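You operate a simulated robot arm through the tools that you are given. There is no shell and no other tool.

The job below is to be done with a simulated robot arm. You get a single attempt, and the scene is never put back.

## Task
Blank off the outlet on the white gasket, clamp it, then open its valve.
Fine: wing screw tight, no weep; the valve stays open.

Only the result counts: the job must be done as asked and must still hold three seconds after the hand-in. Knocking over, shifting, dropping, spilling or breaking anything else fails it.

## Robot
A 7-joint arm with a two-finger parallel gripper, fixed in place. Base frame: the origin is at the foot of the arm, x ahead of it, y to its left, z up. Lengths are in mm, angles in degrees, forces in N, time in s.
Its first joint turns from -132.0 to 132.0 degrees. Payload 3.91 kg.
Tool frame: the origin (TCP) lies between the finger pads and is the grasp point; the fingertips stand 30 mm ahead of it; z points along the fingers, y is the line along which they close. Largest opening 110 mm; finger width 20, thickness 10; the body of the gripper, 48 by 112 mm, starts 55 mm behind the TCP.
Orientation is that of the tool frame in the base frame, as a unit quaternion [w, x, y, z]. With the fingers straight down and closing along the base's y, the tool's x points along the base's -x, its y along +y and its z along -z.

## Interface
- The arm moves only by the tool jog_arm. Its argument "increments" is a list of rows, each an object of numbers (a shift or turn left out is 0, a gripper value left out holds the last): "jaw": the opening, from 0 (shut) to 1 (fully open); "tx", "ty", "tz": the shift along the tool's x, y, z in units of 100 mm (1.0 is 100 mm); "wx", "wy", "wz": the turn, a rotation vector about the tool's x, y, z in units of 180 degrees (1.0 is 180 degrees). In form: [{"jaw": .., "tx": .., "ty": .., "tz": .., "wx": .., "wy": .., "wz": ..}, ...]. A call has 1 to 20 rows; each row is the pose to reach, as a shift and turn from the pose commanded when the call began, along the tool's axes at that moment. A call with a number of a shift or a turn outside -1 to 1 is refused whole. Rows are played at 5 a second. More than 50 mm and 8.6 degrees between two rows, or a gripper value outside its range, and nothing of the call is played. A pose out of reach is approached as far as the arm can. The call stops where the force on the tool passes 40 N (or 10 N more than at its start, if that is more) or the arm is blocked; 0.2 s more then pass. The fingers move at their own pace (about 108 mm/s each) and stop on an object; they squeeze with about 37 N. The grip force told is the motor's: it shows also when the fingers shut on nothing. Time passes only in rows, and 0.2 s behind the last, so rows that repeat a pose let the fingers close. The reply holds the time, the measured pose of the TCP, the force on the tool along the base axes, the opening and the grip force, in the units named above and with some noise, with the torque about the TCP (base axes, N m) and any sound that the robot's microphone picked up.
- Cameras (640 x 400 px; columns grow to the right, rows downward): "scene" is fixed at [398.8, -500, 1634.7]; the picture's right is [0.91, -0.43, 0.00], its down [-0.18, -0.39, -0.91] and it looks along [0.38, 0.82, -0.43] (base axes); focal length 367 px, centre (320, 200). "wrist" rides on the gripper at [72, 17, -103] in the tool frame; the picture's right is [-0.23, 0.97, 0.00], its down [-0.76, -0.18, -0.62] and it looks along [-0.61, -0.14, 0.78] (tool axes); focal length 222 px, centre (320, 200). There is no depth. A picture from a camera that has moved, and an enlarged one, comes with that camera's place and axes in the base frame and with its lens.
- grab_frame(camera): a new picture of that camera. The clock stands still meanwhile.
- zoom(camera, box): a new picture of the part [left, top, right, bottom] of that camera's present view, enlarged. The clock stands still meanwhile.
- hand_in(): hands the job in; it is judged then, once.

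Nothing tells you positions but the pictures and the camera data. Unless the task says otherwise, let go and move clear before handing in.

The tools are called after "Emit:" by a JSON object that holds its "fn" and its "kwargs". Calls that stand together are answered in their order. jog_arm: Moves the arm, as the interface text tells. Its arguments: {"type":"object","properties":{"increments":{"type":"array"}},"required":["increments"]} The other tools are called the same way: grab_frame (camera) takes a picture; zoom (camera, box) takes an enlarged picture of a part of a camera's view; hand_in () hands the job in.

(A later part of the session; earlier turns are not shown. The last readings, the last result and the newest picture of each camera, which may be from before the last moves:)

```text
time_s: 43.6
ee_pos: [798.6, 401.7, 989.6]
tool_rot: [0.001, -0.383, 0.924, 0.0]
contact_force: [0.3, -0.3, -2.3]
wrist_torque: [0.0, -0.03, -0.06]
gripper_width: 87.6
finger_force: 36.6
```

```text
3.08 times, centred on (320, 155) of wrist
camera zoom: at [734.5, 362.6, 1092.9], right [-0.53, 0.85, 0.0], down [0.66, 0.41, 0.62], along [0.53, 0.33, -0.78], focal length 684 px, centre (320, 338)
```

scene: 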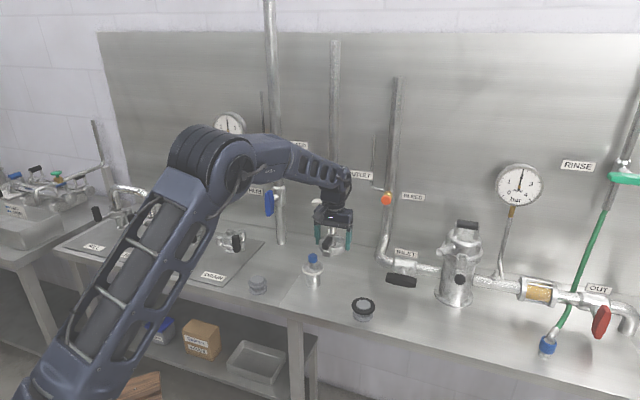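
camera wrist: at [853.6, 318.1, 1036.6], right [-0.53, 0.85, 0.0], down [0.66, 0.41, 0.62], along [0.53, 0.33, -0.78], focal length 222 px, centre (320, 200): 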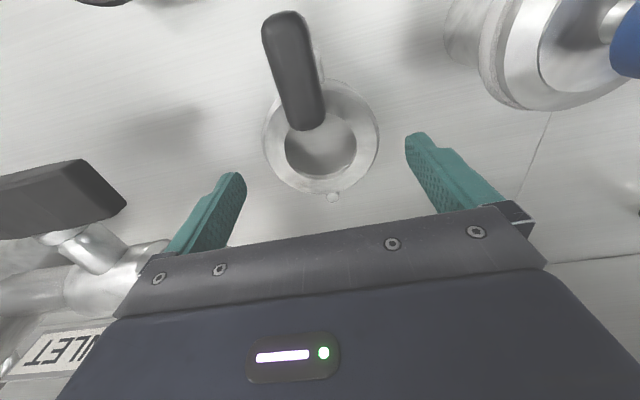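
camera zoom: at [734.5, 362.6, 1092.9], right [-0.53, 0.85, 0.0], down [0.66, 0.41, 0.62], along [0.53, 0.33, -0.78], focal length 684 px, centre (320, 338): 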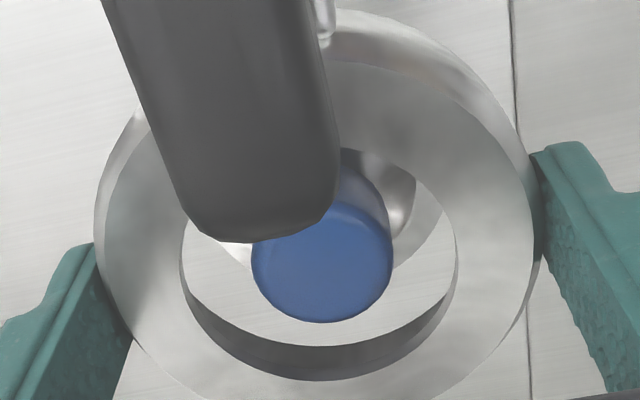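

Emit:
{"fn": "zoom", "kwargs": {"camera": "scene", "box": [303, 244, 335, 264]}}

Emit:
{"fn": "zoom", "kwargs": {"camera": "scene", "box": [299, 262, 335, 284]}}

Emit:
{"fn": "zoom", "kwargs": {"camera": "wrist", "box": [270, 120, 366, 190]}}

```text
16.00 times, centred on (319, 254) of scene
camera zoom: at [398.8, -500.0, 1634.7], right [0.91, -0.43, 0.0], down [-0.18, -0.39, -0.91], along [0.38, 0.82, -0.43], focal length 5875 px, centre (336, -664)
```

zoom: 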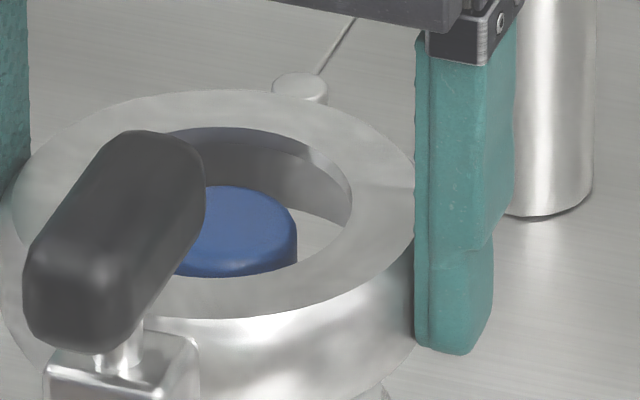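

```text
16.00 times, centred on (317, 273) of scene
camera zoom: at [398.8, -500.0, 1634.7], right [0.91, -0.43, 0.0], down [-0.18, -0.39, -0.91], along [0.38, 0.82, -0.43], focal length 5875 px, centre (368, -968)
```

zoom: 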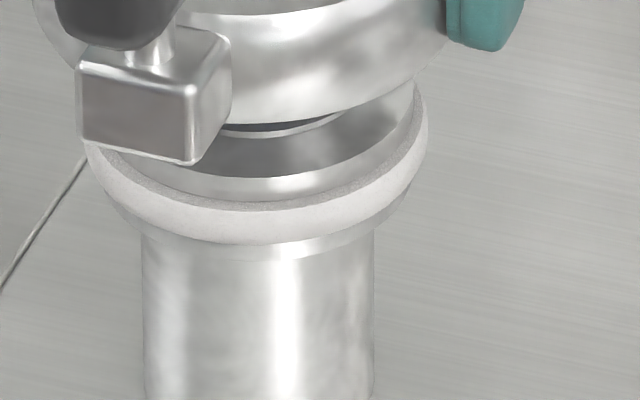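

```text
5.71 times, centred on (318, 155) of wrist
camera zoom: at [734.5, 362.6, 1092.9], right [-0.53, 0.85, 0.0], down [0.66, 0.41, 0.62], along [0.53, 0.33, -0.78], focal length 1269 px, centre (331, 457)
```

zoom: 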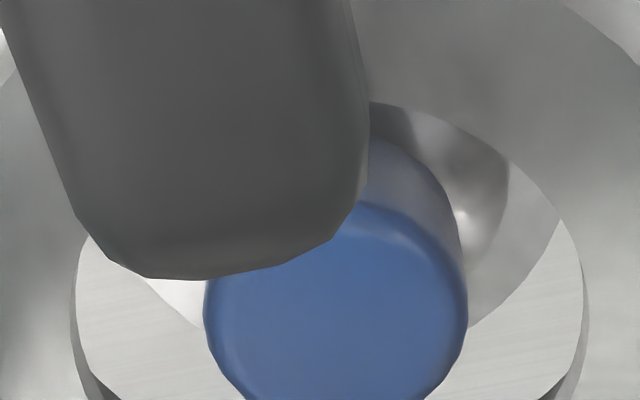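

The ring surrounds the knob but may be a few millimetres off along one axis, which my current viewing angles resolve poorly. I turn the tool 45° about the stub axis to get a perpendicular view for centring.

Emit:
{"fn": "jog_arm", "kwargs": {"increments": [{"wz": 0.04}, {"wz": 0.08}, {"wz": 0.12}, {"wz": 0.16}, {"wz": 0.2}, {"wz": 0.24}, {"wz": 0.25}, {"wz": 0.25}]}}

Emit:
{"fn": "zoom", "kwargs": {"camera": "scene", "box": [295, 240, 335, 265]}}

Emit:
{"fn": "zoom", "kwargs": {"camera": "wrist", "box": [240, 90, 400, 220]}}

Emit:
{"fn": "zoom", "kwargs": {"camera": "wrist", "box": [270, 120, 366, 190]}}

```text
time_s: 45.4
ee_pos: [798.2, 400.6, 989.1]
tool_rot: [-0.001, 0.001, 1.0, 0.0]
contact_force: [0.2, -0.1, -2.2]
wrist_torque: [0.04, -0.02, 0.01]
gripper_width: 87.6
finger_force: 36.6
```

```text
16.00 times, centred on (315, 252) of scene
camera zoom: at [398.8, -500.0, 1634.7], right [0.91, -0.43, 0.0], down [-0.18, -0.39, -0.91], along [0.38, 0.82, -0.43], focal length 5875 px, centre (400, -640)
```

zoom: 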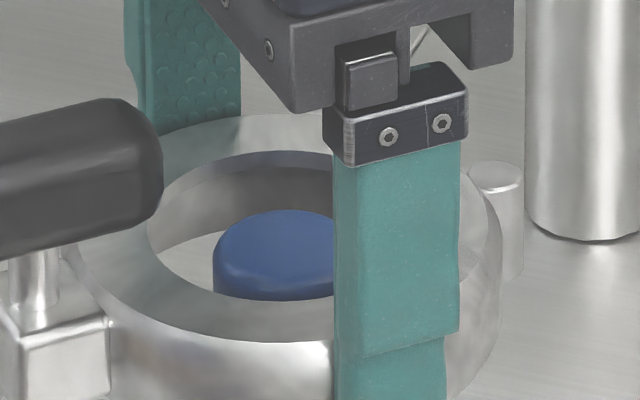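

```text
3.08 times, centred on (320, 155) of wrist
camera zoom: at [725.9, 418.6, 1092.7], right [0.23, 0.97, 0.0], down [0.76, -0.18, 0.62], along [0.61, -0.14, -0.78], focal length 684 px, centre (320, 338)
```

zoom: 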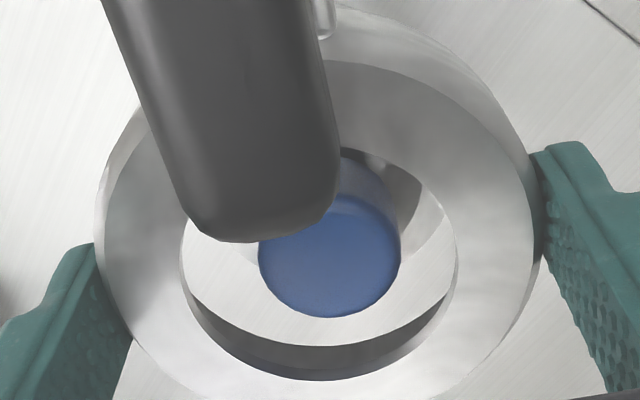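

```text
5.71 times, centred on (318, 155) of wrist
camera zoom: at [725.9, 418.6, 1092.7], right [0.23, 0.97, 0.0], down [0.76, -0.18, 0.62], along [0.61, -0.14, -0.78], focal length 1269 px, centre (331, 457)
```

zoom: 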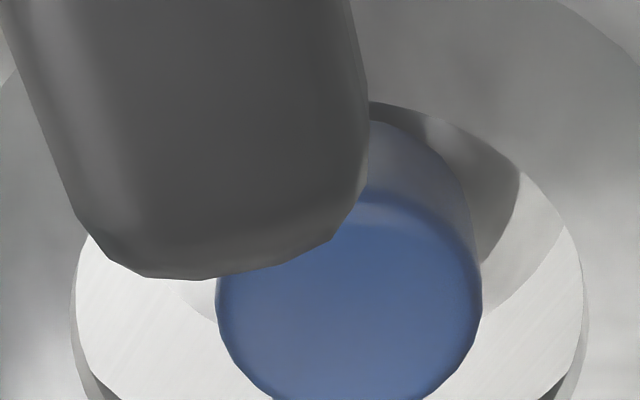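

The perpendicular view shows the ring needs about (+1.5, +2.1) mm. I apply that and re-check.

Emit:
{"fn": "jog_arm", "kwargs": {"increments": [{"tx": -0.007, "ty": 0.01}, {"tx": -0.0146, "ty": 0.021}, {"tx": -0.0146, "ty": 0.021}]}}

Emit:
{"fn": "zoom", "kwargs": {"camera": "scene", "box": [295, 240, 335, 265]}}

Emit:
{"fn": "zoom", "kwargs": {"camera": "wrist", "box": [270, 120, 366, 190]}}

Emit:
{"fn": "zoom", "kwargs": {"camera": "scene", "box": [295, 255, 335, 280]}}

```text
time_s: 46.2
ee_pos: [799.9, 404.2, 988.4]
tool_rot: [0.0, 0.0, 1.0, 0.0]
contact_force: [0.7, -0.3, -2.2]
wrist_torque: [-0.03, -0.01, 0.02]
gripper_width: 87.9
finger_force: 36.8
```

```text
16.00 times, centred on (315, 252) of scene
camera zoom: at [398.8, -500.0, 1634.7], right [0.91, -0.43, 0.0], down [-0.18, -0.39, -0.91], along [0.38, 0.82, -0.43], focal length 5875 px, centre (400, -640)
```

zoom: 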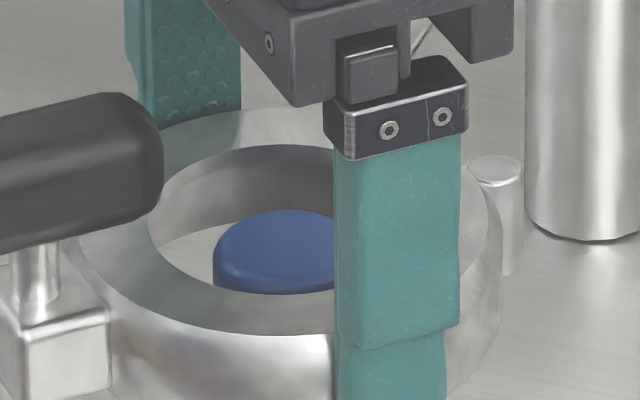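

```text
5.71 times, centred on (318, 155) of wrist
camera zoom: at [727.0, 420.8, 1092.6], right [0.23, 0.97, 0.0], down [0.76, -0.18, 0.62], along [0.61, -0.14, -0.78], focal length 1269 px, centre (331, 457)
```

zoom: 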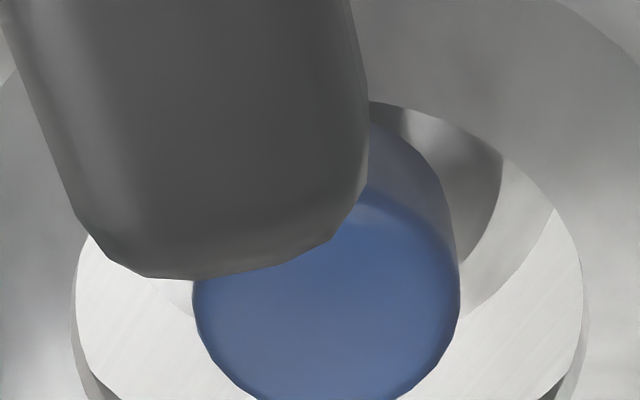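

```text
16.00 times, centred on (315, 268) of scene
camera zoom: at [398.8, -500.0, 1634.7], right [0.91, -0.43, 0.0], down [-0.18, -0.39, -0.91], along [0.38, 0.82, -0.43], focal length 5875 px, centre (400, -880)
```

zoom: 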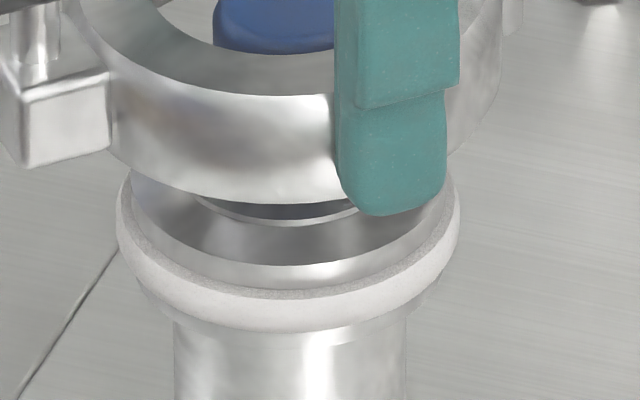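

Both views now show the ring centred on the blank. I lower the clamp slowly, watching for contact.

Emit:
{"fn": "jog_arm", "kwargs": {"increments": [{"tz": 0.03}, {"tz": 0.06}, {"tz": 0.09}, {"tz": 0.11}, {"tz": 0.13}, {"tz": 0.15}]}}

Emit:
{"fn": "zoom", "kwargs": {"camera": "scene", "box": [291, 243, 339, 281]}}

Emit:
{"fn": "zoom", "kwargs": {"camera": "wrist", "box": [256, 110, 384, 210]}}

```text
time_s: 47.6
ee_pos: [798.6, 403.8, 973.7]
tool_rot: [0.0, 0.0, 1.0, -0.001]
contact_force: [-0.2, -0.4, -2.0]
wrist_torque: [0.04, -0.02, 0.0]
gripper_width: 87.6
finger_force: 37.4
```

```text
10.53 times, centred on (315, 262) of scene
camera zoom: at [398.8, -500.0, 1634.7], right [0.91, -0.43, 0.0], down [-0.18, -0.39, -0.91], along [0.38, 0.82, -0.43], focal length 3865 px, centre (373, -453)
```

zoom: 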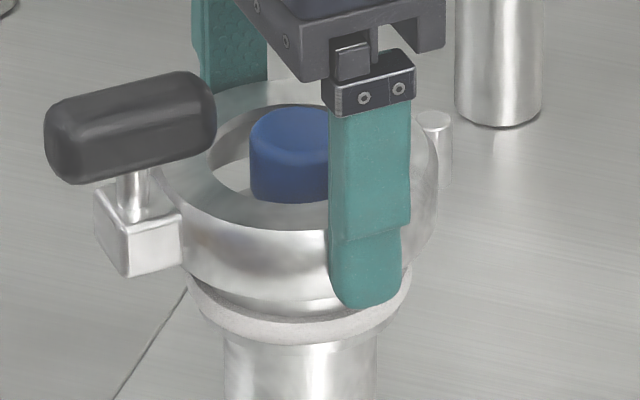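

```text
4.00 times, centred on (320, 160) of wrist
camera zoom: at [726.7, 421.1, 1077.8], right [0.23, 0.97, 0.0], down [0.76, -0.18, 0.62], along [0.61, -0.14, -0.78], focal length 888 px, centre (320, 360)
```

zoom: 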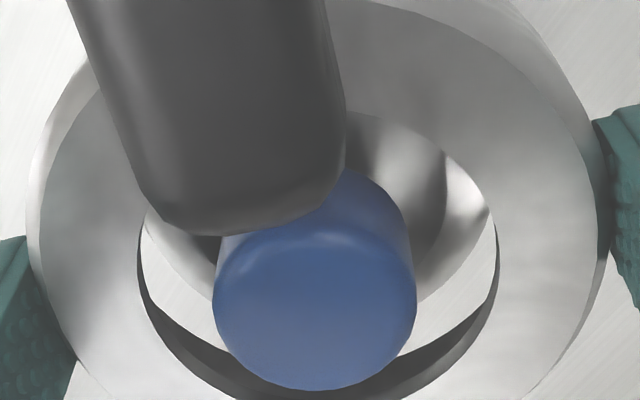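

Emit:
{"fn": "jog_arm", "kwargs": {"increments": [{"tz": 0.015}, {"tz": 0.03}, {"tz": 0.045}, {"tz": 0.06}, {"tz": 0.07}]}}

Emit:
{"fn": "zoom", "kwargs": {"camera": "scene", "box": [291, 243, 339, 281]}}

```text
time_s: 48.8
ee_pos: [798.5, 402.8, 967.4]
tool_rot: [0.0, 0.0, 1.0, 0.001]
contact_force: [0.4, 0.5, -2.9]
wrist_torque: [0.0, -0.02, -0.01]
gripper_width: 87.8
finger_force: 37.0
```

```text
10.53 times, centred on (315, 262) of scene
camera zoom: at [398.8, -500.0, 1634.7], right [0.91, -0.43, 0.0], down [-0.18, -0.39, -0.91], along [0.38, 0.82, -0.43], focal length 3865 px, centre (373, -453)
```

zoom: 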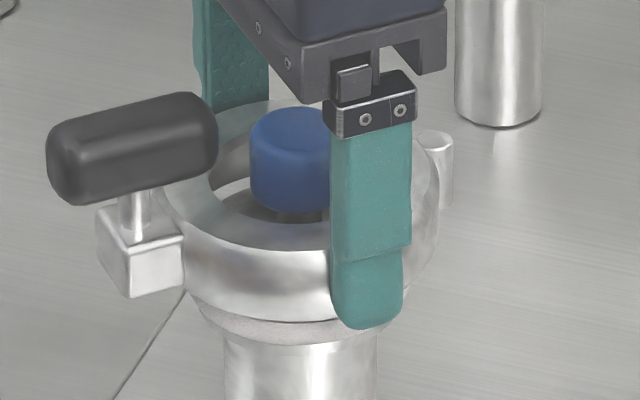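

No contact yet; the ring is just above the gasket. I continue in 1 mm rows.

Emit:
{"fn": "jog_arm", "kwargs": {"increments": [{"tz": 0.01}, {"tz": 0.02}, {"tz": 0.03}, {"tz": 0.04}, {"tz": 0.05}]}}

Emit:
{"fn": "zoom", "kwargs": {"camera": "scene", "box": [291, 243, 339, 281]}}

```text
time_s: 50.0
ee_pos: [799.1, 402.0, 960.4]
tool_rot: [0.0, 0.0, 1.0, 0.0]
contact_force: [-0.7, 0.4, -2.1]
wrist_torque: [0.0, -0.03, 0.05]
gripper_width: 87.8
finger_force: 36.9
```

```text
10.53 times, centred on (315, 262) of scene
camera zoom: at [398.8, -500.0, 1634.7], right [0.91, -0.43, 0.0], down [-0.18, -0.39, -0.91], along [0.38, 0.82, -0.43], focal length 3865 px, centre (373, -453)
```

zoom: 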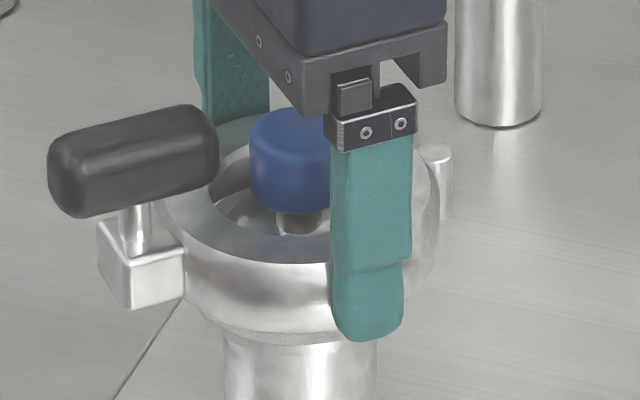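

Emit:
{"fn": "jog_arm", "kwargs": {"increments": [{"tz": 0.01}, {"tz": 0.02}, {"tz": 0.03}, {"tz": 0.04}]}}

Emit:
{"fn": "zoom", "kwargs": {"camera": "scene", "box": [291, 243, 339, 281]}}

```text
time_s: 51.0
ee_pos: [799.5, 403.7, 958.5]
tool_rot: [0.0, 0.0, 1.0, 0.0]
contact_force: [-0.1, -0.6, -2.8]
wrist_torque: [0.0, -0.02, 0.0]
gripper_width: 87.6
finger_force: 37.1
```

```text
10.53 times, centred on (315, 262) of scene
camera zoom: at [398.8, -500.0, 1634.7], right [0.91, -0.43, 0.0], down [-0.18, -0.39, -0.91], along [0.38, 0.82, -0.43], focal length 3865 px, centre (373, -453)
```

zoom: 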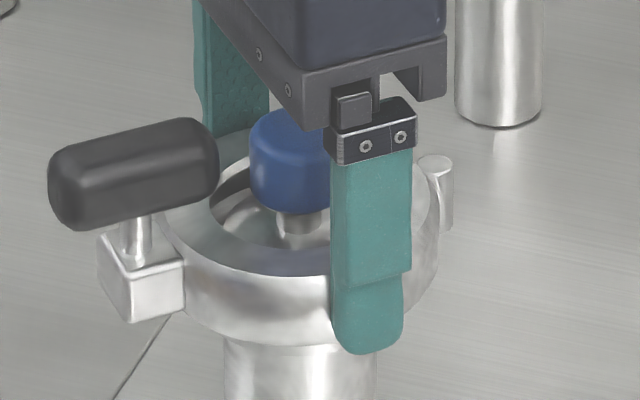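

Emit:
{"fn": "jog_arm", "kwargs": {"increments": [{"tz": 0.01}, {"tz": 0.02}, {"tz": 0.03}, {"tz": 0.04}]}}

Emit:
{"fn": "zoom", "kwargs": {"camera": "scene", "box": [291, 243, 339, 281]}}

Emit:
{"fn": "zoom", "kwargs": {"camera": "wrist", "box": [256, 110, 384, 210]}}

```text
time_s: 52.0
ee_pos: [799.8, 404.1, 953.4]
tool_rot: [0.0, 0.0, 1.0, 0.0]
contact_force: [-0.1, 0.4, -2.3]
wrist_torque: [0.02, -0.04, 0.03]
gripper_width: 88.0
finger_force: 36.7
```

```text
10.53 times, centred on (315, 262) of scene
camera zoom: at [398.8, -500.0, 1634.7], right [0.91, -0.43, 0.0], down [-0.18, -0.39, -0.91], along [0.38, 0.82, -0.43], focal length 3865 px, centre (373, -453)
```

zoom: 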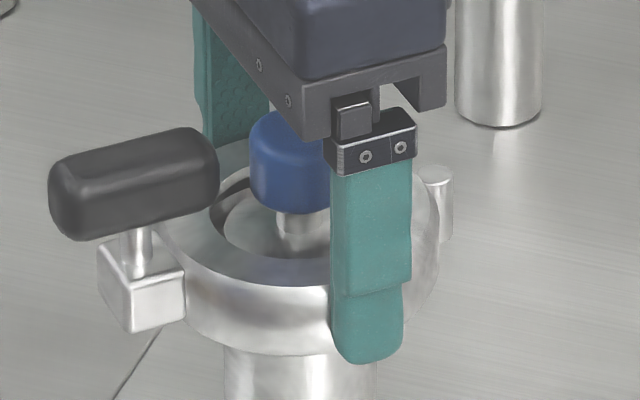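

```text
4.00 times, centred on (320, 160) of wrist
camera zoom: at [727.1, 420.9, 1057.7], right [0.23, 0.97, 0.0], down [0.76, -0.18, 0.62], along [0.61, -0.14, -0.78], focal length 888 px, centre (320, 360)
```

zoom: 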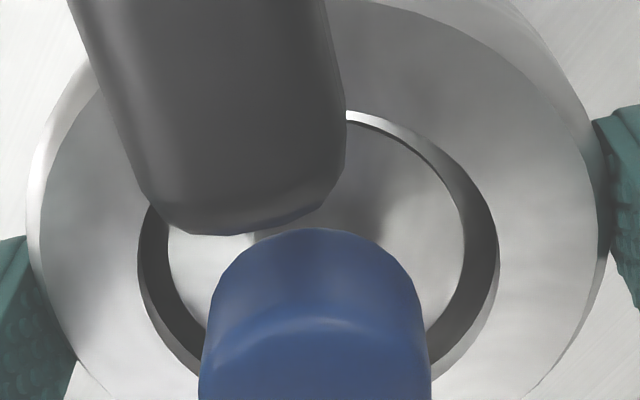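

Emit:
{"fn": "jog_arm", "kwargs": {"increments": [{"tz": 0.01}, {"tz": 0.02}, {"tz": 0.03}, {"tz": 0.04}]}}

Emit:
{"fn": "zoom", "kwargs": {"camera": "scene", "box": [291, 243, 339, 281]}}

```text
time_s: 53.0
ee_pos: [799.2, 403.6, 950.1]
tool_rot: [0.0, 0.0, 1.0, 0.001]
contact_force: [-0.1, -0.2, -1.7]
wrist_torque: [-0.04, -0.05, 0.02]
gripper_width: 87.7
finger_force: 37.0
```

```text
10.53 times, centred on (315, 262) of scene
camera zoom: at [398.8, -500.0, 1634.7], right [0.91, -0.43, 0.0], down [-0.18, -0.39, -0.91], along [0.38, 0.82, -0.43], focal length 3865 px, centre (373, -453)
```

zoom: 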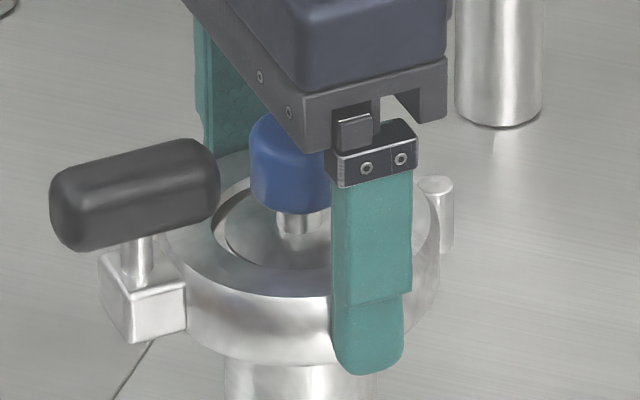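

Emit:
{"fn": "jog_arm", "kwargs": {"increments": [{"tz": 0.01}, {"tz": 0.02}, {"tz": 0.03}, {"tz": 0.04}]}}

Emit:
{"fn": "zoom", "kwargs": {"camera": "scene", "box": [291, 243, 339, 281]}}

Emit:
{"fn": "zoom", "kwargs": {"camera": "wrist", "box": [256, 110, 384, 210]}}

```text
time_s: 54.0
ee_pos: [799.0, 403.3, 945.7]
tool_rot: [0.0, 0.0, 1.0, 0.0]
contact_force: [-0.1, -1.0, 4.2]
wrist_torque: [-0.07, 0.11, 0.0]
gripper_width: 88.0
finger_force: 36.8
```

```text
10.53 times, centred on (315, 262) of scene
camera zoom: at [398.8, -500.0, 1634.7], right [0.91, -0.43, 0.0], down [-0.18, -0.39, -0.91], along [0.38, 0.82, -0.43], focal length 3865 px, centre (373, -453)
```

zoom: 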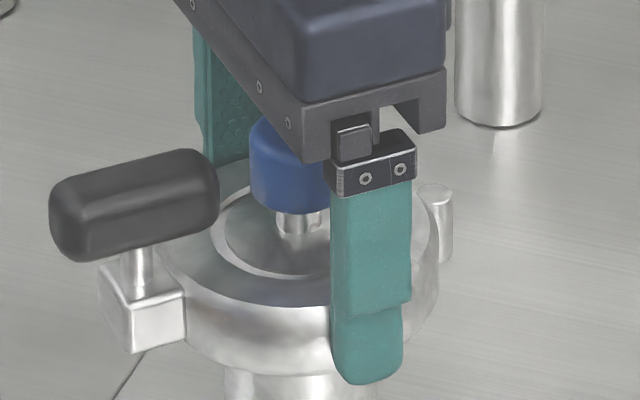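

```text
4.00 times, centred on (320, 160) of wrist
camera zoom: at [727.0, 420.9, 1050.2], right [0.23, 0.97, 0.0], down [0.76, -0.18, 0.62], along [0.61, -0.14, -0.78], focal length 888 px, centre (320, 360)
```

zoom: 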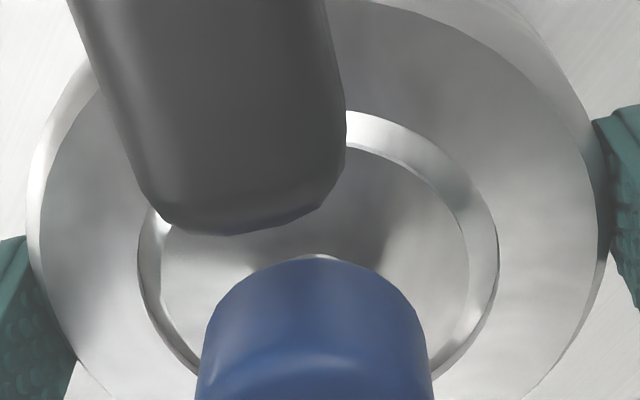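

First contact at TCP z ≈ 945.7: the clamp lip sits on the blank's shoulder. I press another millimetre to confirm it is fully seated.

Emit:
{"fn": "jog_arm", "kwargs": {"increments": [{"tz": 0.005}, {"tz": 0.01}, {"tz": 0.012}]}}

Emit:
{"fn": "zoom", "kwargs": {"camera": "scene", "box": [291, 250, 339, 288]}}

```text
time_s: 54.8
ee_pos: [800.3, 404.1, 946.2]
tool_rot: [0.001, 0.0, 1.0, 0.001]
contact_force: [1.8, -1.8, 21.9]
wrist_torque: [-0.22, 0.3, 0.0]
gripper_width: 87.6
finger_force: 37.2
```

```text
10.53 times, centred on (315, 269) of scene
camera zoom: at [398.8, -500.0, 1634.7], right [0.91, -0.43, 0.0], down [-0.18, -0.39, -0.91], along [0.38, 0.82, -0.43], focal length 3865 px, centre (373, -526)
```

zoom: 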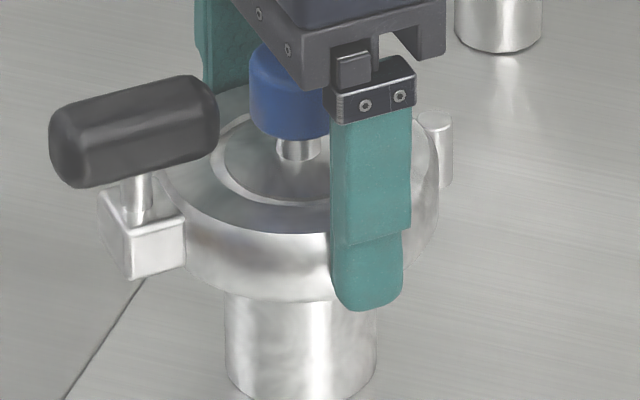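

It is firmly seated (22 N, no further travel). I relieve the push, open the fingers, and rise straight up.

Emit:
{"fn": "jog_arm", "kwargs": {"increments": [{"tz": -0.012}, {"jaw": 0.85, "tz": -0.012}, {"jaw": 1.0, "tz": -0.012}, {"jaw": 1.0, "tz": -0.012}]}}

Emit:
{"fn": "jog_arm", "kwargs": {"increments": [{"jaw": 1.0, "tz": -0.1}, {"tz": -0.3}, {"tz": -0.6}, {"tz": -0.9}, {"tz": -0.9}]}}

Emit:
{"fn": "zoom", "kwargs": {"camera": "scene", "box": [280, 235, 350, 290]}}

Emit:
{"fn": "grab_frame", "kwargs": {"camera": "wrist"}}

```text
time_s: 55.8
ee_pos: [799.0, 403.0, 944.7]
tool_rot: [0.0, 0.0, 1.0, 0.0]
contact_force: [0.9, 0.3, -0.5]
wrist_torque: [0.0, -0.02, -0.01]
gripper_width: 110.2
finger_force: 0.1
```

```text
time_s: 57.0
ee_pos: [800.4, 404.0, 1035.8]
tool_rot: [0.0, 0.0, 1.0, 0.0]
contact_force: [0.4, -0.1, -0.8]
wrist_torque: [-0.01, 0.0, 0.02]
gripper_width: 109.7
finger_force: 0.1
```

```text
7.27 times, centred on (315, 262) of scene
camera zoom: at [398.8, -500.0, 1634.7], right [0.91, -0.43, 0.0], down [-0.18, -0.39, -0.91], along [0.38, 0.82, -0.43], focal length 2670 px, centre (356, -254)
```

zoom: 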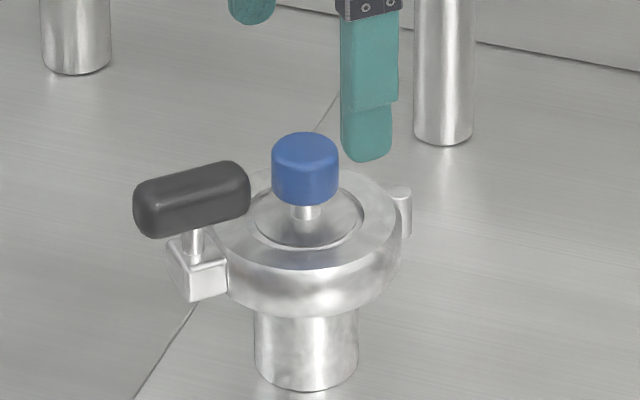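

```text
taken
camera wrist: at [728.2, 420.8, 1140.1], right [0.23, 0.97, 0.0], down [0.76, -0.18, 0.62], along [0.61, -0.14, -0.78], focal length 222 px, centre (320, 200)
```

wrist: 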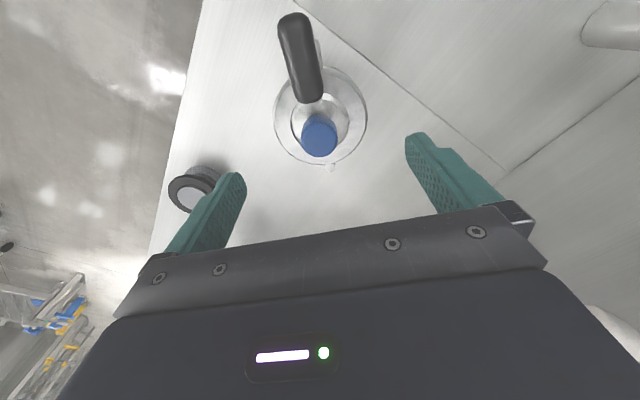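

The clamp is on and released. The wing bar sits on its screw to the robot side of the stub; I zoom in to measure the bar's centre and angle.

Emit:
{"fn": "zoom", "kwargs": {"camera": "wrist", "box": [250, 0, 390, 170]}}

Emit:
{"fn": "zoom", "kwargs": {"camera": "scene", "box": [290, 248, 330, 278]}}

```text
2.35 times, centred on (320, 85) of wrist
camera zoom: at [728.2, 420.8, 1140.1], right [0.23, 0.97, 0.0], down [0.76, -0.18, 0.62], along [0.61, -0.14, -0.78], focal length 523 px, centre (320, 471)
```

zoom: 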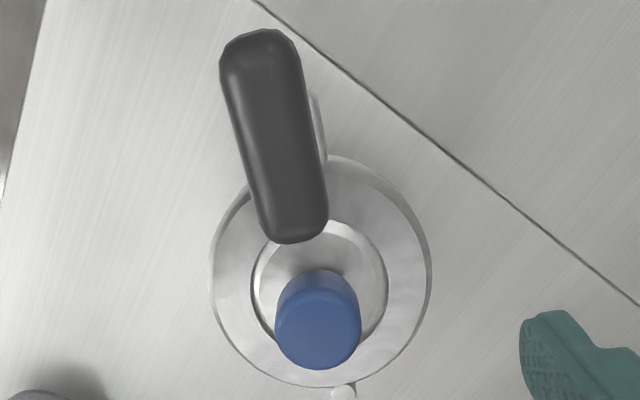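

```text
13.33 times, centred on (310, 263) of scene
camera zoom: at [398.8, -500.0, 1634.7], right [0.91, -0.43, 0.0], down [-0.18, -0.39, -0.91], along [0.38, 0.82, -0.43], focal length 4896 px, centre (453, -640)
```

zoom: 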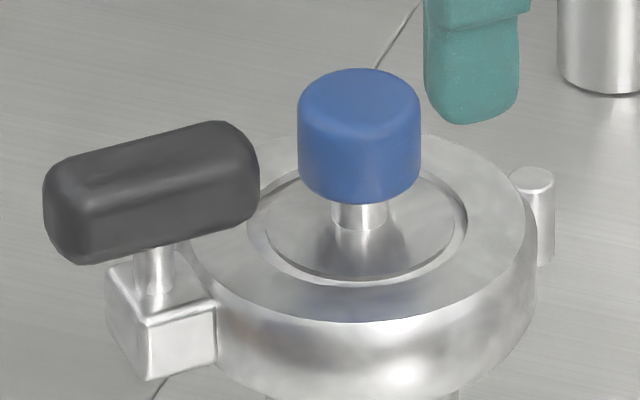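

The bar's centre is at about (745.5, 404, 963), its long axis roughly along base x. I move above it with fingers part-open and align the yaw.

Emit:
{"fn": "jog_arm", "kwargs": {"increments": [{"jaw": 0.5, "tx": 0.2, "wz": 0.01}, {"tx": 0.4, "wz": 0.02}, {"tx": 0.541, "ty": 0.003, "wz": 0.028}, {"tx": 0.541, "ty": 0.003, "wz": 0.028}]}}

Emit:
{"fn": "grab_frame", "kwargs": {"camera": "wrist"}}

Emit:
{"fn": "zoom", "kwargs": {"camera": "scene", "box": [275, 230, 339, 280]}}

```text
time_s: 58.0
ee_pos: [746.2, 404.3, 1035.9]
tool_rot: [0.0, 0.044, 0.999, 0.0]
contact_force: [-0.1, 0.2, 0.6]
wrist_torque: [0.03, 0.02, -0.03]
gripper_width: 55.0
finger_force: 0.0
```

```text
taken
camera wrist: at [674.8, 427.3, 1140.1], right [0.31, 0.95, 0.0], down [0.74, -0.24, 0.62], along [0.59, -0.19, -0.78], focal length 222 px, centre (320, 200)
```

wrist: 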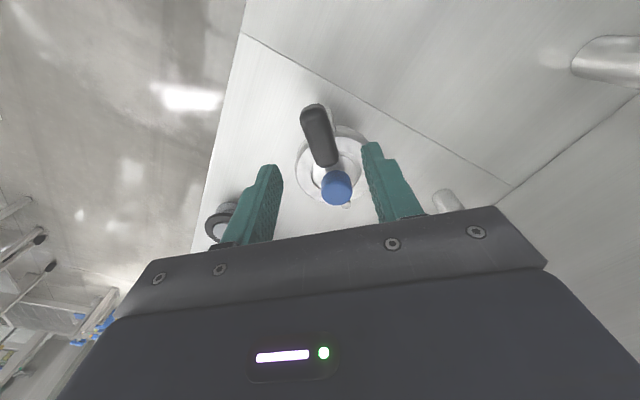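

```text
8.00 times, centred on (307, 255) of scene
camera zoom: at [398.8, -500.0, 1634.7], right [0.91, -0.43, 0.0], down [-0.18, -0.39, -0.91], along [0.38, 0.82, -0.43], focal length 2937 px, centre (424, -240)
```

zoom: 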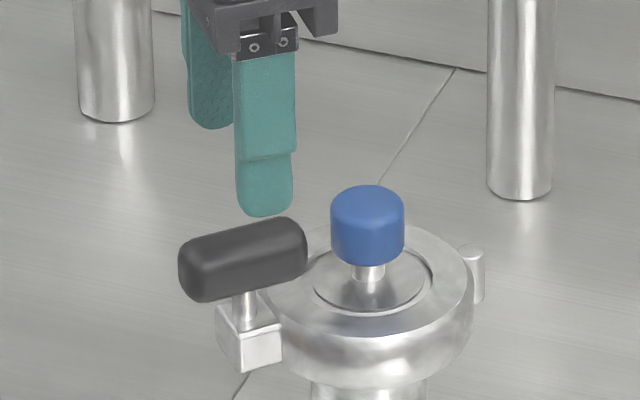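

Emit:
{"fn": "zoom", "kwargs": {"camera": "wrist", "box": [260, 80, 388, 210]}}

```text
3.08 times, centred on (324, 145) of wrist
camera zoom: at [674.8, 427.3, 1140.1], right [0.31, 0.95, 0.0], down [0.74, -0.24, 0.62], along [0.59, -0.19, -0.78], focal length 684 px, centre (308, 369)
```

zoom: 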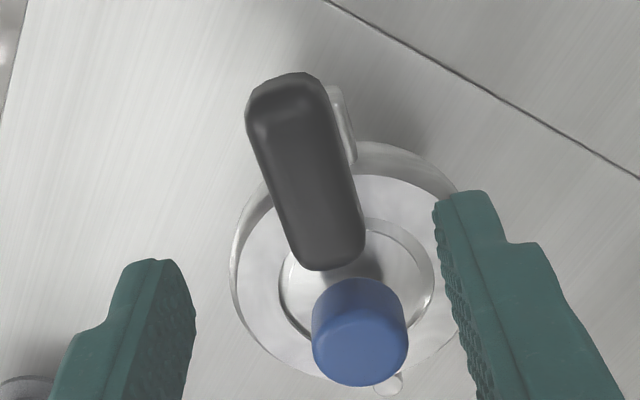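

The bar lies exactly along the tool x axis and is centred within half a millimetre. I descend to TCP z ≈ 972 (tips above the ring) and close on it.

Emit:
{"fn": "jog_arm", "kwargs": {"increments": [{"jaw": 0.5, "ty": 0.004, "tz": 0.25}, {"ty": 0.004, "tz": 0.45}, {"ty": 0.004, "tz": 0.58}, {"ty": 0.004, "tz": 0.64}, {"ty": 0.004, "tz": 0.64}]}}

Emit:
{"fn": "zoom", "kwargs": {"camera": "scene", "box": [275, 235, 339, 285]}}

Emit:
{"fn": "zoom", "kwargs": {"camera": "wrist", "box": [230, 70, 390, 220]}}

```text
time_s: 59.2
ee_pos: [745.6, 404.9, 971.1]
tool_rot: [0.0, 0.043, 0.999, 0.001]
contact_force: [0.4, -0.1, -1.1]
wrist_torque: [0.0, 0.0, 0.02]
gripper_width: 55.1
finger_force: 0.1
```

```text
8.00 times, centred on (307, 260) of scene
camera zoom: at [398.8, -500.0, 1634.7], right [0.91, -0.43, 0.0], down [-0.18, -0.39, -0.91], along [0.38, 0.82, -0.43], focal length 2937 px, centre (424, -280)
```

zoom: 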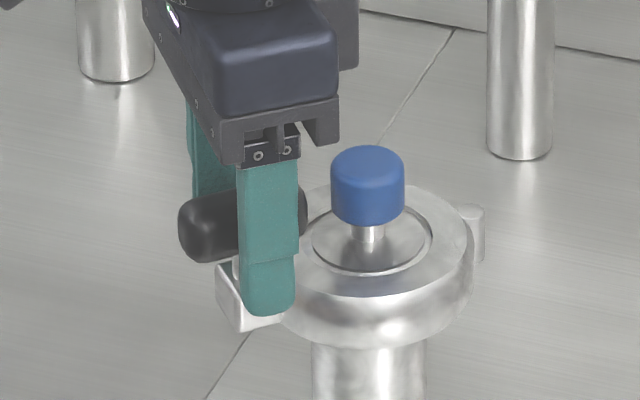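

```text
2.67 times, centred on (310, 145) of wrist
camera zoom: at [674.8, 427.7, 1075.8], right [0.31, 0.95, 0.0], down [0.74, -0.24, 0.62], along [0.59, -0.19, -0.78], focal length 592 px, centre (347, 347)
```

zoom: 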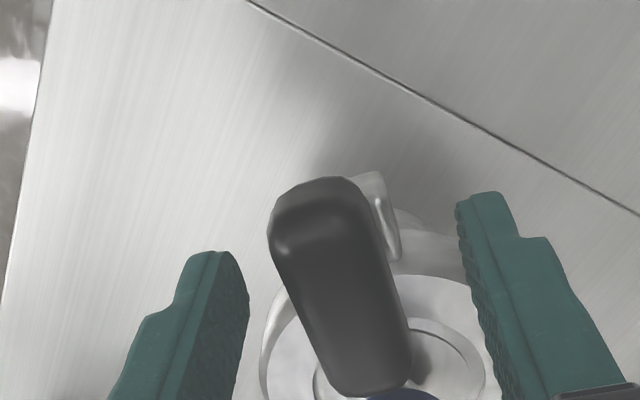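

Emit:
{"fn": "jog_arm", "kwargs": {"increments": [{"jaw": 0.35}, {"jaw": 0.25}, {"jaw": 0.15}, {"jaw": 0.1}, {"jaw": 0.1}]}}

Emit:
{"fn": "zoom", "kwargs": {"camera": "wrist", "box": [230, 70, 390, 220]}}

Emit:
{"fn": "zoom", "kwargs": {"camera": "scene", "box": [275, 235, 339, 285]}}

```text
time_s: 60.4
ee_pos: [745.6, 406.1, 971.6]
tool_rot: [0.0, 0.043, 0.999, 0.0]
contact_force: [-1.0, 0.6, -0.7]
wrist_torque: [-0.01, 0.03, 0.0]
gripper_width: 21.5
finger_force: 37.1
```

```text
2.67 times, centred on (310, 145) of wrist
camera zoom: at [674.8, 427.8, 1075.8], right [0.31, 0.95, 0.0], down [0.74, -0.24, 0.62], along [0.59, -0.19, -0.78], focal length 592 px, centre (347, 347)
```

zoom: 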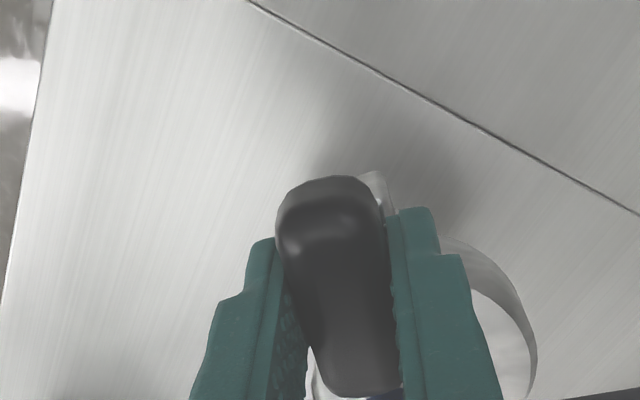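

```text
8.00 times, centred on (307, 260) of scene
camera zoom: at [398.8, -500.0, 1634.7], right [0.91, -0.43, 0.0], down [-0.18, -0.39, -0.91], along [0.38, 0.82, -0.43], focal length 2937 px, centre (424, -280)
```

zoom: 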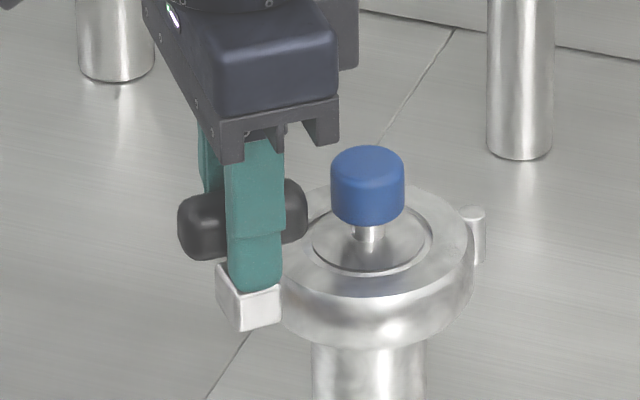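

The wing is gripped. I turn it clockwise (seen from above) by about 25° first, and check torque and that only the wing turns.

Emit:
{"fn": "jog_arm", "kwargs": {"increments": [{"jaw": 0.1, "wz": 0.03}, {"wz": 0.06}, {"wz": 0.09}, {"wz": 0.12}, {"wz": 0.14}]}}

Emit:
{"fn": "zoom", "kwargs": {"camera": "wrist", "box": [230, 70, 390, 220]}}

Emit:
{"fn": "zoom", "kwargs": {"camera": "scene", "box": [275, 235, 339, 285]}}

```text
time_s: 61.6
ee_pos: [744.6, 403.8, 972.8]
tool_rot: [-0.001, 0.262, 0.965, 0.0]
contact_force: [1.4, 0.5, 1.0]
wrist_torque: [0.02, -0.01, 0.02]
gripper_width: 21.3
finger_force: 36.9
```

```text
2.67 times, centred on (310, 145) of wrist
camera zoom: at [691.4, 455.8, 1075.9], right [0.69, 0.73, 0.0], down [0.57, -0.54, 0.62], along [0.45, -0.43, -0.78], focal length 592 px, centre (347, 347)
```

zoom: 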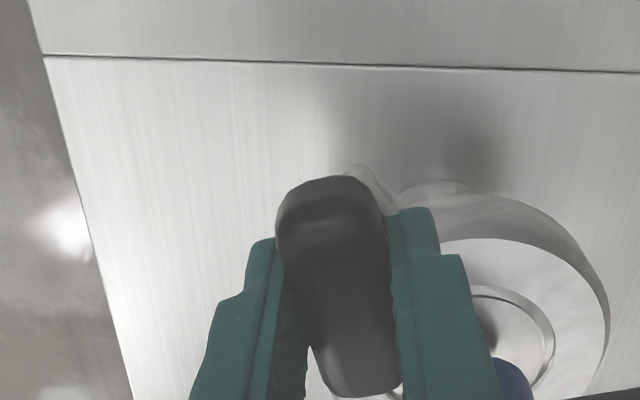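

```text
8.00 times, centred on (307, 260) of scene
camera zoom: at [398.8, -500.0, 1634.7], right [0.91, -0.43, 0.0], down [-0.18, -0.39, -0.91], along [0.38, 0.82, -0.43], focal length 2937 px, centre (424, -280)
```

zoom: 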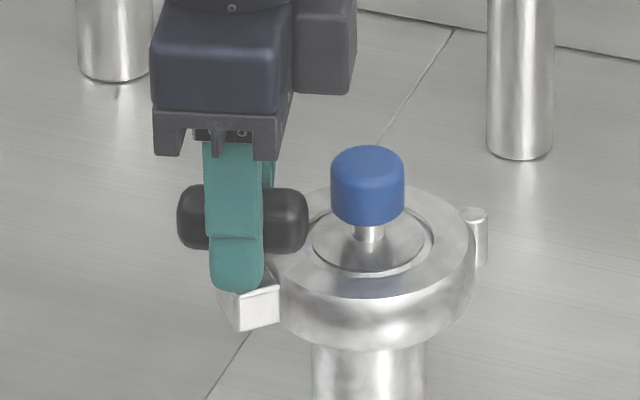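

The wing turns freely with the tool; the clamp body stays put. I continue clockwise.

Emit:
{"fn": "jog_arm", "kwargs": {"increments": [{"jaw": 0.1, "wz": 0.04}, {"wz": 0.08}, {"wz": 0.12}, {"wz": 0.16}, {"wz": 0.2}, {"wz": 0.24}, {"wz": 0.28}, {"wz": 0.32}]}}

Emit:
{"fn": "zoom", "kwargs": {"camera": "scene", "box": [275, 235, 339, 285]}}

```text
time_s: 63.4
ee_pos: [745.5, 404.8, 972.7]
tool_rot: [0.0, 0.695, 0.719, 0.0]
contact_force: [3.1, 2.1, -0.3]
wrist_torque: [0.41, -0.08, -0.01]
gripper_width: 21.6
finger_force: 37.0
```

```text
8.00 times, centred on (307, 260) of scene
camera zoom: at [398.8, -500.0, 1634.7], right [0.91, -0.43, 0.0], down [-0.18, -0.39, -0.91], along [0.38, 0.82, -0.43], focal length 2937 px, centre (424, -280)
```

zoom: 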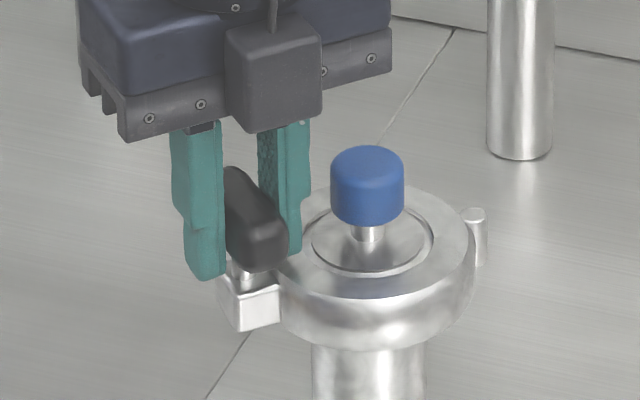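

Emit:
{"fn": "jog_arm", "kwargs": {"increments": [{"jaw": 0.1, "wz": 0.04}, {"wz": 0.08}, {"wz": 0.12}, {"wz": 0.16}, {"wz": 0.2}, {"wz": 0.24}, {"wz": 0.28}, {"wz": 0.32}]}}

Emit:
{"fn": "zoom", "kwargs": {"camera": "scene", "box": [275, 225, 339, 285]}}

```text
time_s: 65.3
ee_pos: [748.3, 406.4, 972.0]
tool_rot: [0.0, 0.954, 0.299, 0.004]
contact_force: [14.6, 9.7, -9.1]
wrist_torque: [0.23, -0.27, 1.52]
gripper_width: 53.0
finger_force: 36.7
stopped in row 8: the force on the tool passed its limit at 44 N (the readings are from after the stop); the commanded pose is now the measured one
```

```text
6.67 times, centred on (307, 255) of scene
camera zoom: at [398.8, -500.0, 1634.7], right [0.91, -0.43, 0.0], down [-0.18, -0.39, -0.91], along [0.38, 0.82, -0.43], focal length 2448 px, centre (407, -167)
```

zoom: 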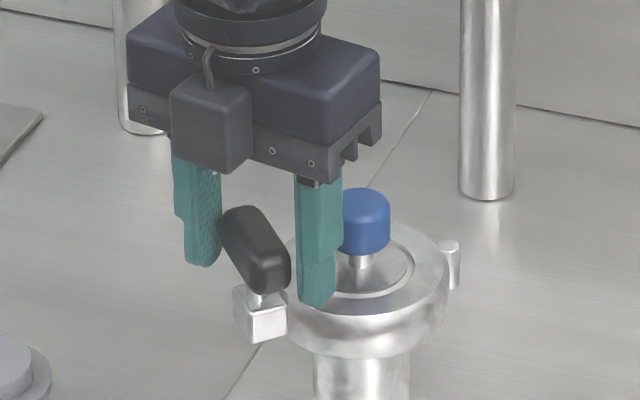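

The wing stopped turning (it became tight) and the fingers slipped around it, spreading to 53 mm. I look closely before moving again.

Emit:
{"fn": "grab_frame", "kwargs": {"camera": "wrist"}}

Emit:
{"fn": "zoom", "kwargs": {"camera": "scene", "box": [290, 243, 338, 283]}}

```text
taken
camera wrist: at [816.7, 434.2, 1076.4], right [0.37, -0.93, 0.0], down [-0.73, -0.29, 0.62], along [-0.57, -0.23, -0.79], focal length 222 px, centre (320, 200)
```

wrist: 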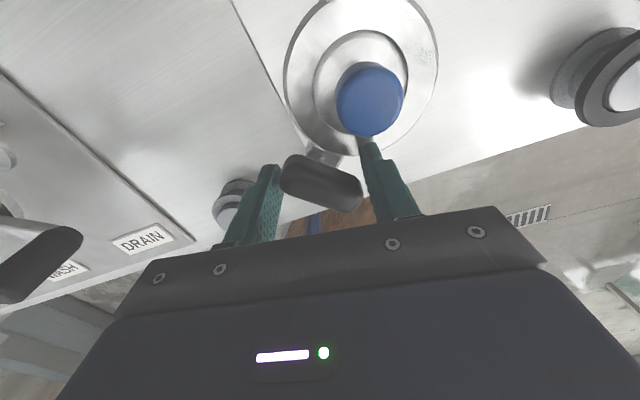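

```text
10.00 times, centred on (314, 263) of scene
camera zoom: at [398.8, -500.0, 1634.7], right [0.91, -0.43, 0.0], down [-0.18, -0.39, -0.91], along [0.38, 0.82, -0.43], focal length 3672 px, centre (380, -430)
```

zoom: 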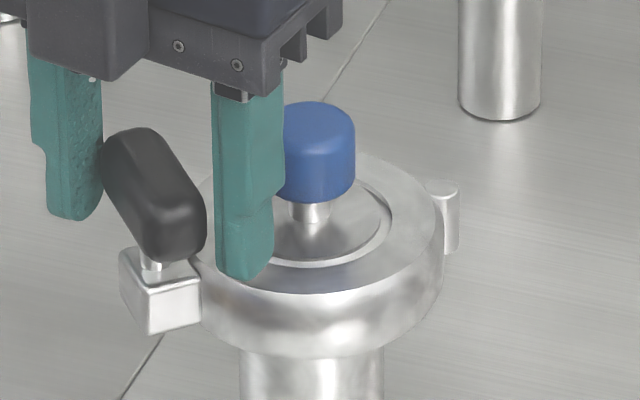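

The wing has turned about 90° and now stands crosswise and tight; the clamp body has not moved. I rotate the tool back so the fingers lie flush on the wing again without pushing it loose.

Emit:
{"fn": "jog_arm", "kwargs": {"increments": [{"jaw": 0.1, "tx": -0.005, "wz": -0.04}, {"tx": -0.01, "wz": -0.08}, {"tx": -0.015, "wz": -0.12}, {"tx": -0.02, "wz": -0.16}, {"tx": -0.027, "wz": -0.2}, {"tx": -0.034, "wz": -0.24}, {"tx": -0.034, "wz": -0.26}]}}

Emit:
{"fn": "zoom", "kwargs": {"camera": "scene", "box": [290, 243, 338, 283]}}

Emit:
{"fn": "grab_frame", "kwargs": {"camera": "wrist"}}

```text
time_s: 66.9
ee_pos: [744.1, 402.3, 972.9]
tool_rot: [0.002, 0.757, 0.653, 0.002]
contact_force: [7.0, -4.0, -1.1]
wrist_torque: [-0.03, 0.08, 0.58]
gripper_width: 23.5
finger_force: 37.4
```

```text
10.00 times, centred on (314, 263) of scene
camera zoom: at [398.8, -500.0, 1634.7], right [0.91, -0.43, 0.0], down [-0.18, -0.39, -0.91], along [0.38, 0.82, -0.43], focal length 3672 px, centre (380, -430)
```

zoom: 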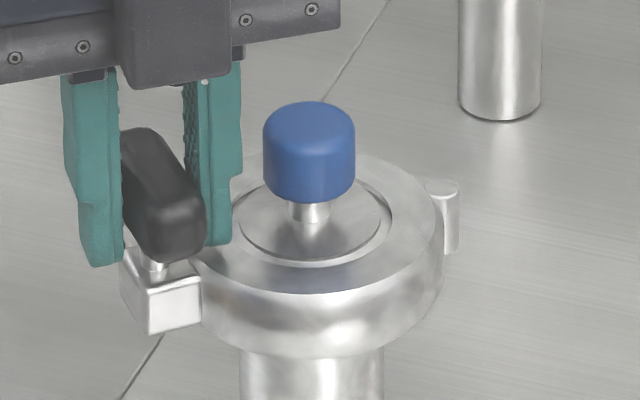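

```text
taken
camera wrist: at [772.3, 472.4, 1076.8], right [0.93, -0.37, 0.0], down [-0.29, -0.73, 0.62], along [-0.23, -0.58, -0.78], focal length 222 px, centre (320, 200)
```

wrist: 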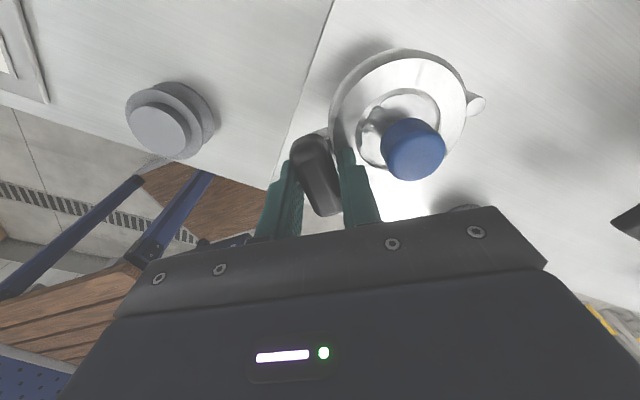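

The fingers are flush again (23.5 mm) with the wing resisting at about 0.6 N·m. I open slightly to free the stress, measure the wing's angle, and then re-grip for a final confirming twist.

Emit:
{"fn": "jog_arm", "kwargs": {"increments": [{"jaw": 0.3}, {"jaw": 0.34}, {"jaw": 0.34}]}}

Emit:
{"fn": "zoom", "kwargs": {"camera": "wrist", "box": [256, 110, 384, 230]}}

Emit:
{"fn": "zoom", "kwargs": {"camera": "scene", "box": [290, 243, 338, 283]}}

```text
time_s: 67.7
ee_pos: [744.4, 404.4, 972.7]
tool_rot: [0.0, 0.757, 0.653, 0.003]
contact_force: [-1.0, 0.6, 0.3]
wrist_torque: [-0.01, 0.01, -0.01]
gripper_width: 37.2
finger_force: 0.1
```

```text
3.33 times, centred on (320, 170) of wrist
camera zoom: at [771.6, 473.4, 1077.3], right [0.93, -0.37, 0.0], down [-0.29, -0.73, 0.62], along [-0.23, -0.58, -0.78], focal length 740 px, centre (320, 300)
```

zoom: 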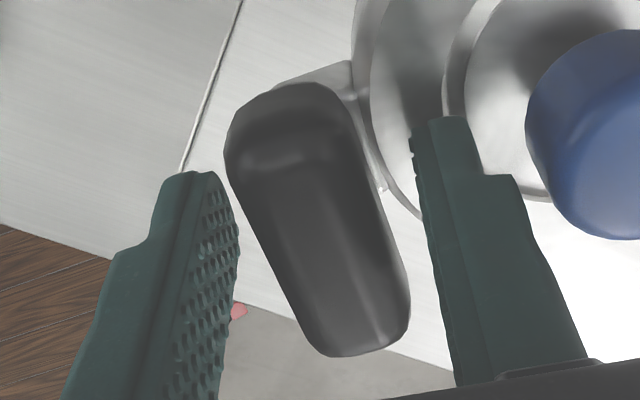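

```text
10.00 times, centred on (314, 263) of scene
camera zoom: at [398.8, -500.0, 1634.7], right [0.91, -0.43, 0.0], down [-0.18, -0.39, -0.91], along [0.38, 0.82, -0.43], focal length 3672 px, centre (380, -430)
```

zoom: 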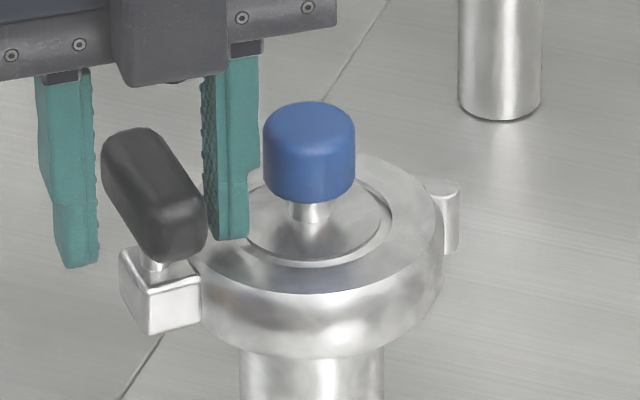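

Wing angle is about 96° on the tool scale (started at 5°), i.e. it stopped after roughly a quarter turn. I centre on the screw, re-grip and twist clockwise gently to confirm it is at its stop.

Emit:
{"fn": "jog_arm", "kwargs": {"increments": [{"jaw": 0.34, "tx": 0.03, "ty": 0.02, "wz": -0.01}, {"tx": 0.03, "ty": 0.02, "wz": -0.01}, {"jaw": 0.2, "tx": 0.03, "ty": 0.02, "wz": -0.01}, {"jaw": 0.1, "tx": 0.03, "ty": 0.02, "wz": -0.01}, {"jaw": 0.1, "tx": 0.03, "ty": 0.02, "wz": -0.01}]}}

Emit:
{"fn": "jog_arm", "kwargs": {"increments": [{"jaw": 0.1, "wz": 0.01}, {"wz": 0.02}, {"wz": 0.03}, {"wz": 0.03}]}}

Emit:
{"fn": "zoom", "kwargs": {"camera": "wrist", "box": [256, 110, 384, 230]}}

```text
time_s: 68.9
ee_pos: [746.1, 407.9, 973.0]
tool_rot: [0.0, 0.747, 0.665, 0.003]
contact_force: [-18.8, -0.9, 0.8]
wrist_torque: [-0.03, 0.23, 0.8]
gripper_width: 22.8
finger_force: 37.0
```

```text
time_s: 69.9
ee_pos: [746.3, 406.4, 973.0]
tool_rot: [0.0, 0.778, 0.628, 0.002]
contact_force: [-32.2, -11.5, -0.4]
wrist_torque: [-0.08, 0.37, 0.99]
gripper_width: 25.1
finger_force: 36.9
```

```text
3.33 times, centred on (320, 170) of wrist
camera zoom: at [777.1, 473.7, 1077.1], right [0.9, -0.43, 0.0], down [-0.34, -0.71, 0.62], along [-0.26, -0.56, -0.78], focal length 740 px, centre (320, 300)
```

zoom: 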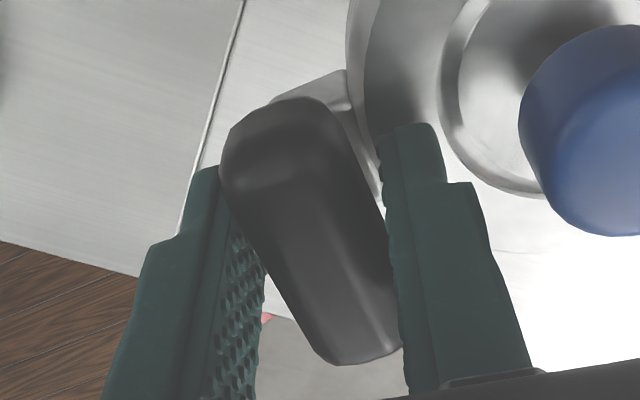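

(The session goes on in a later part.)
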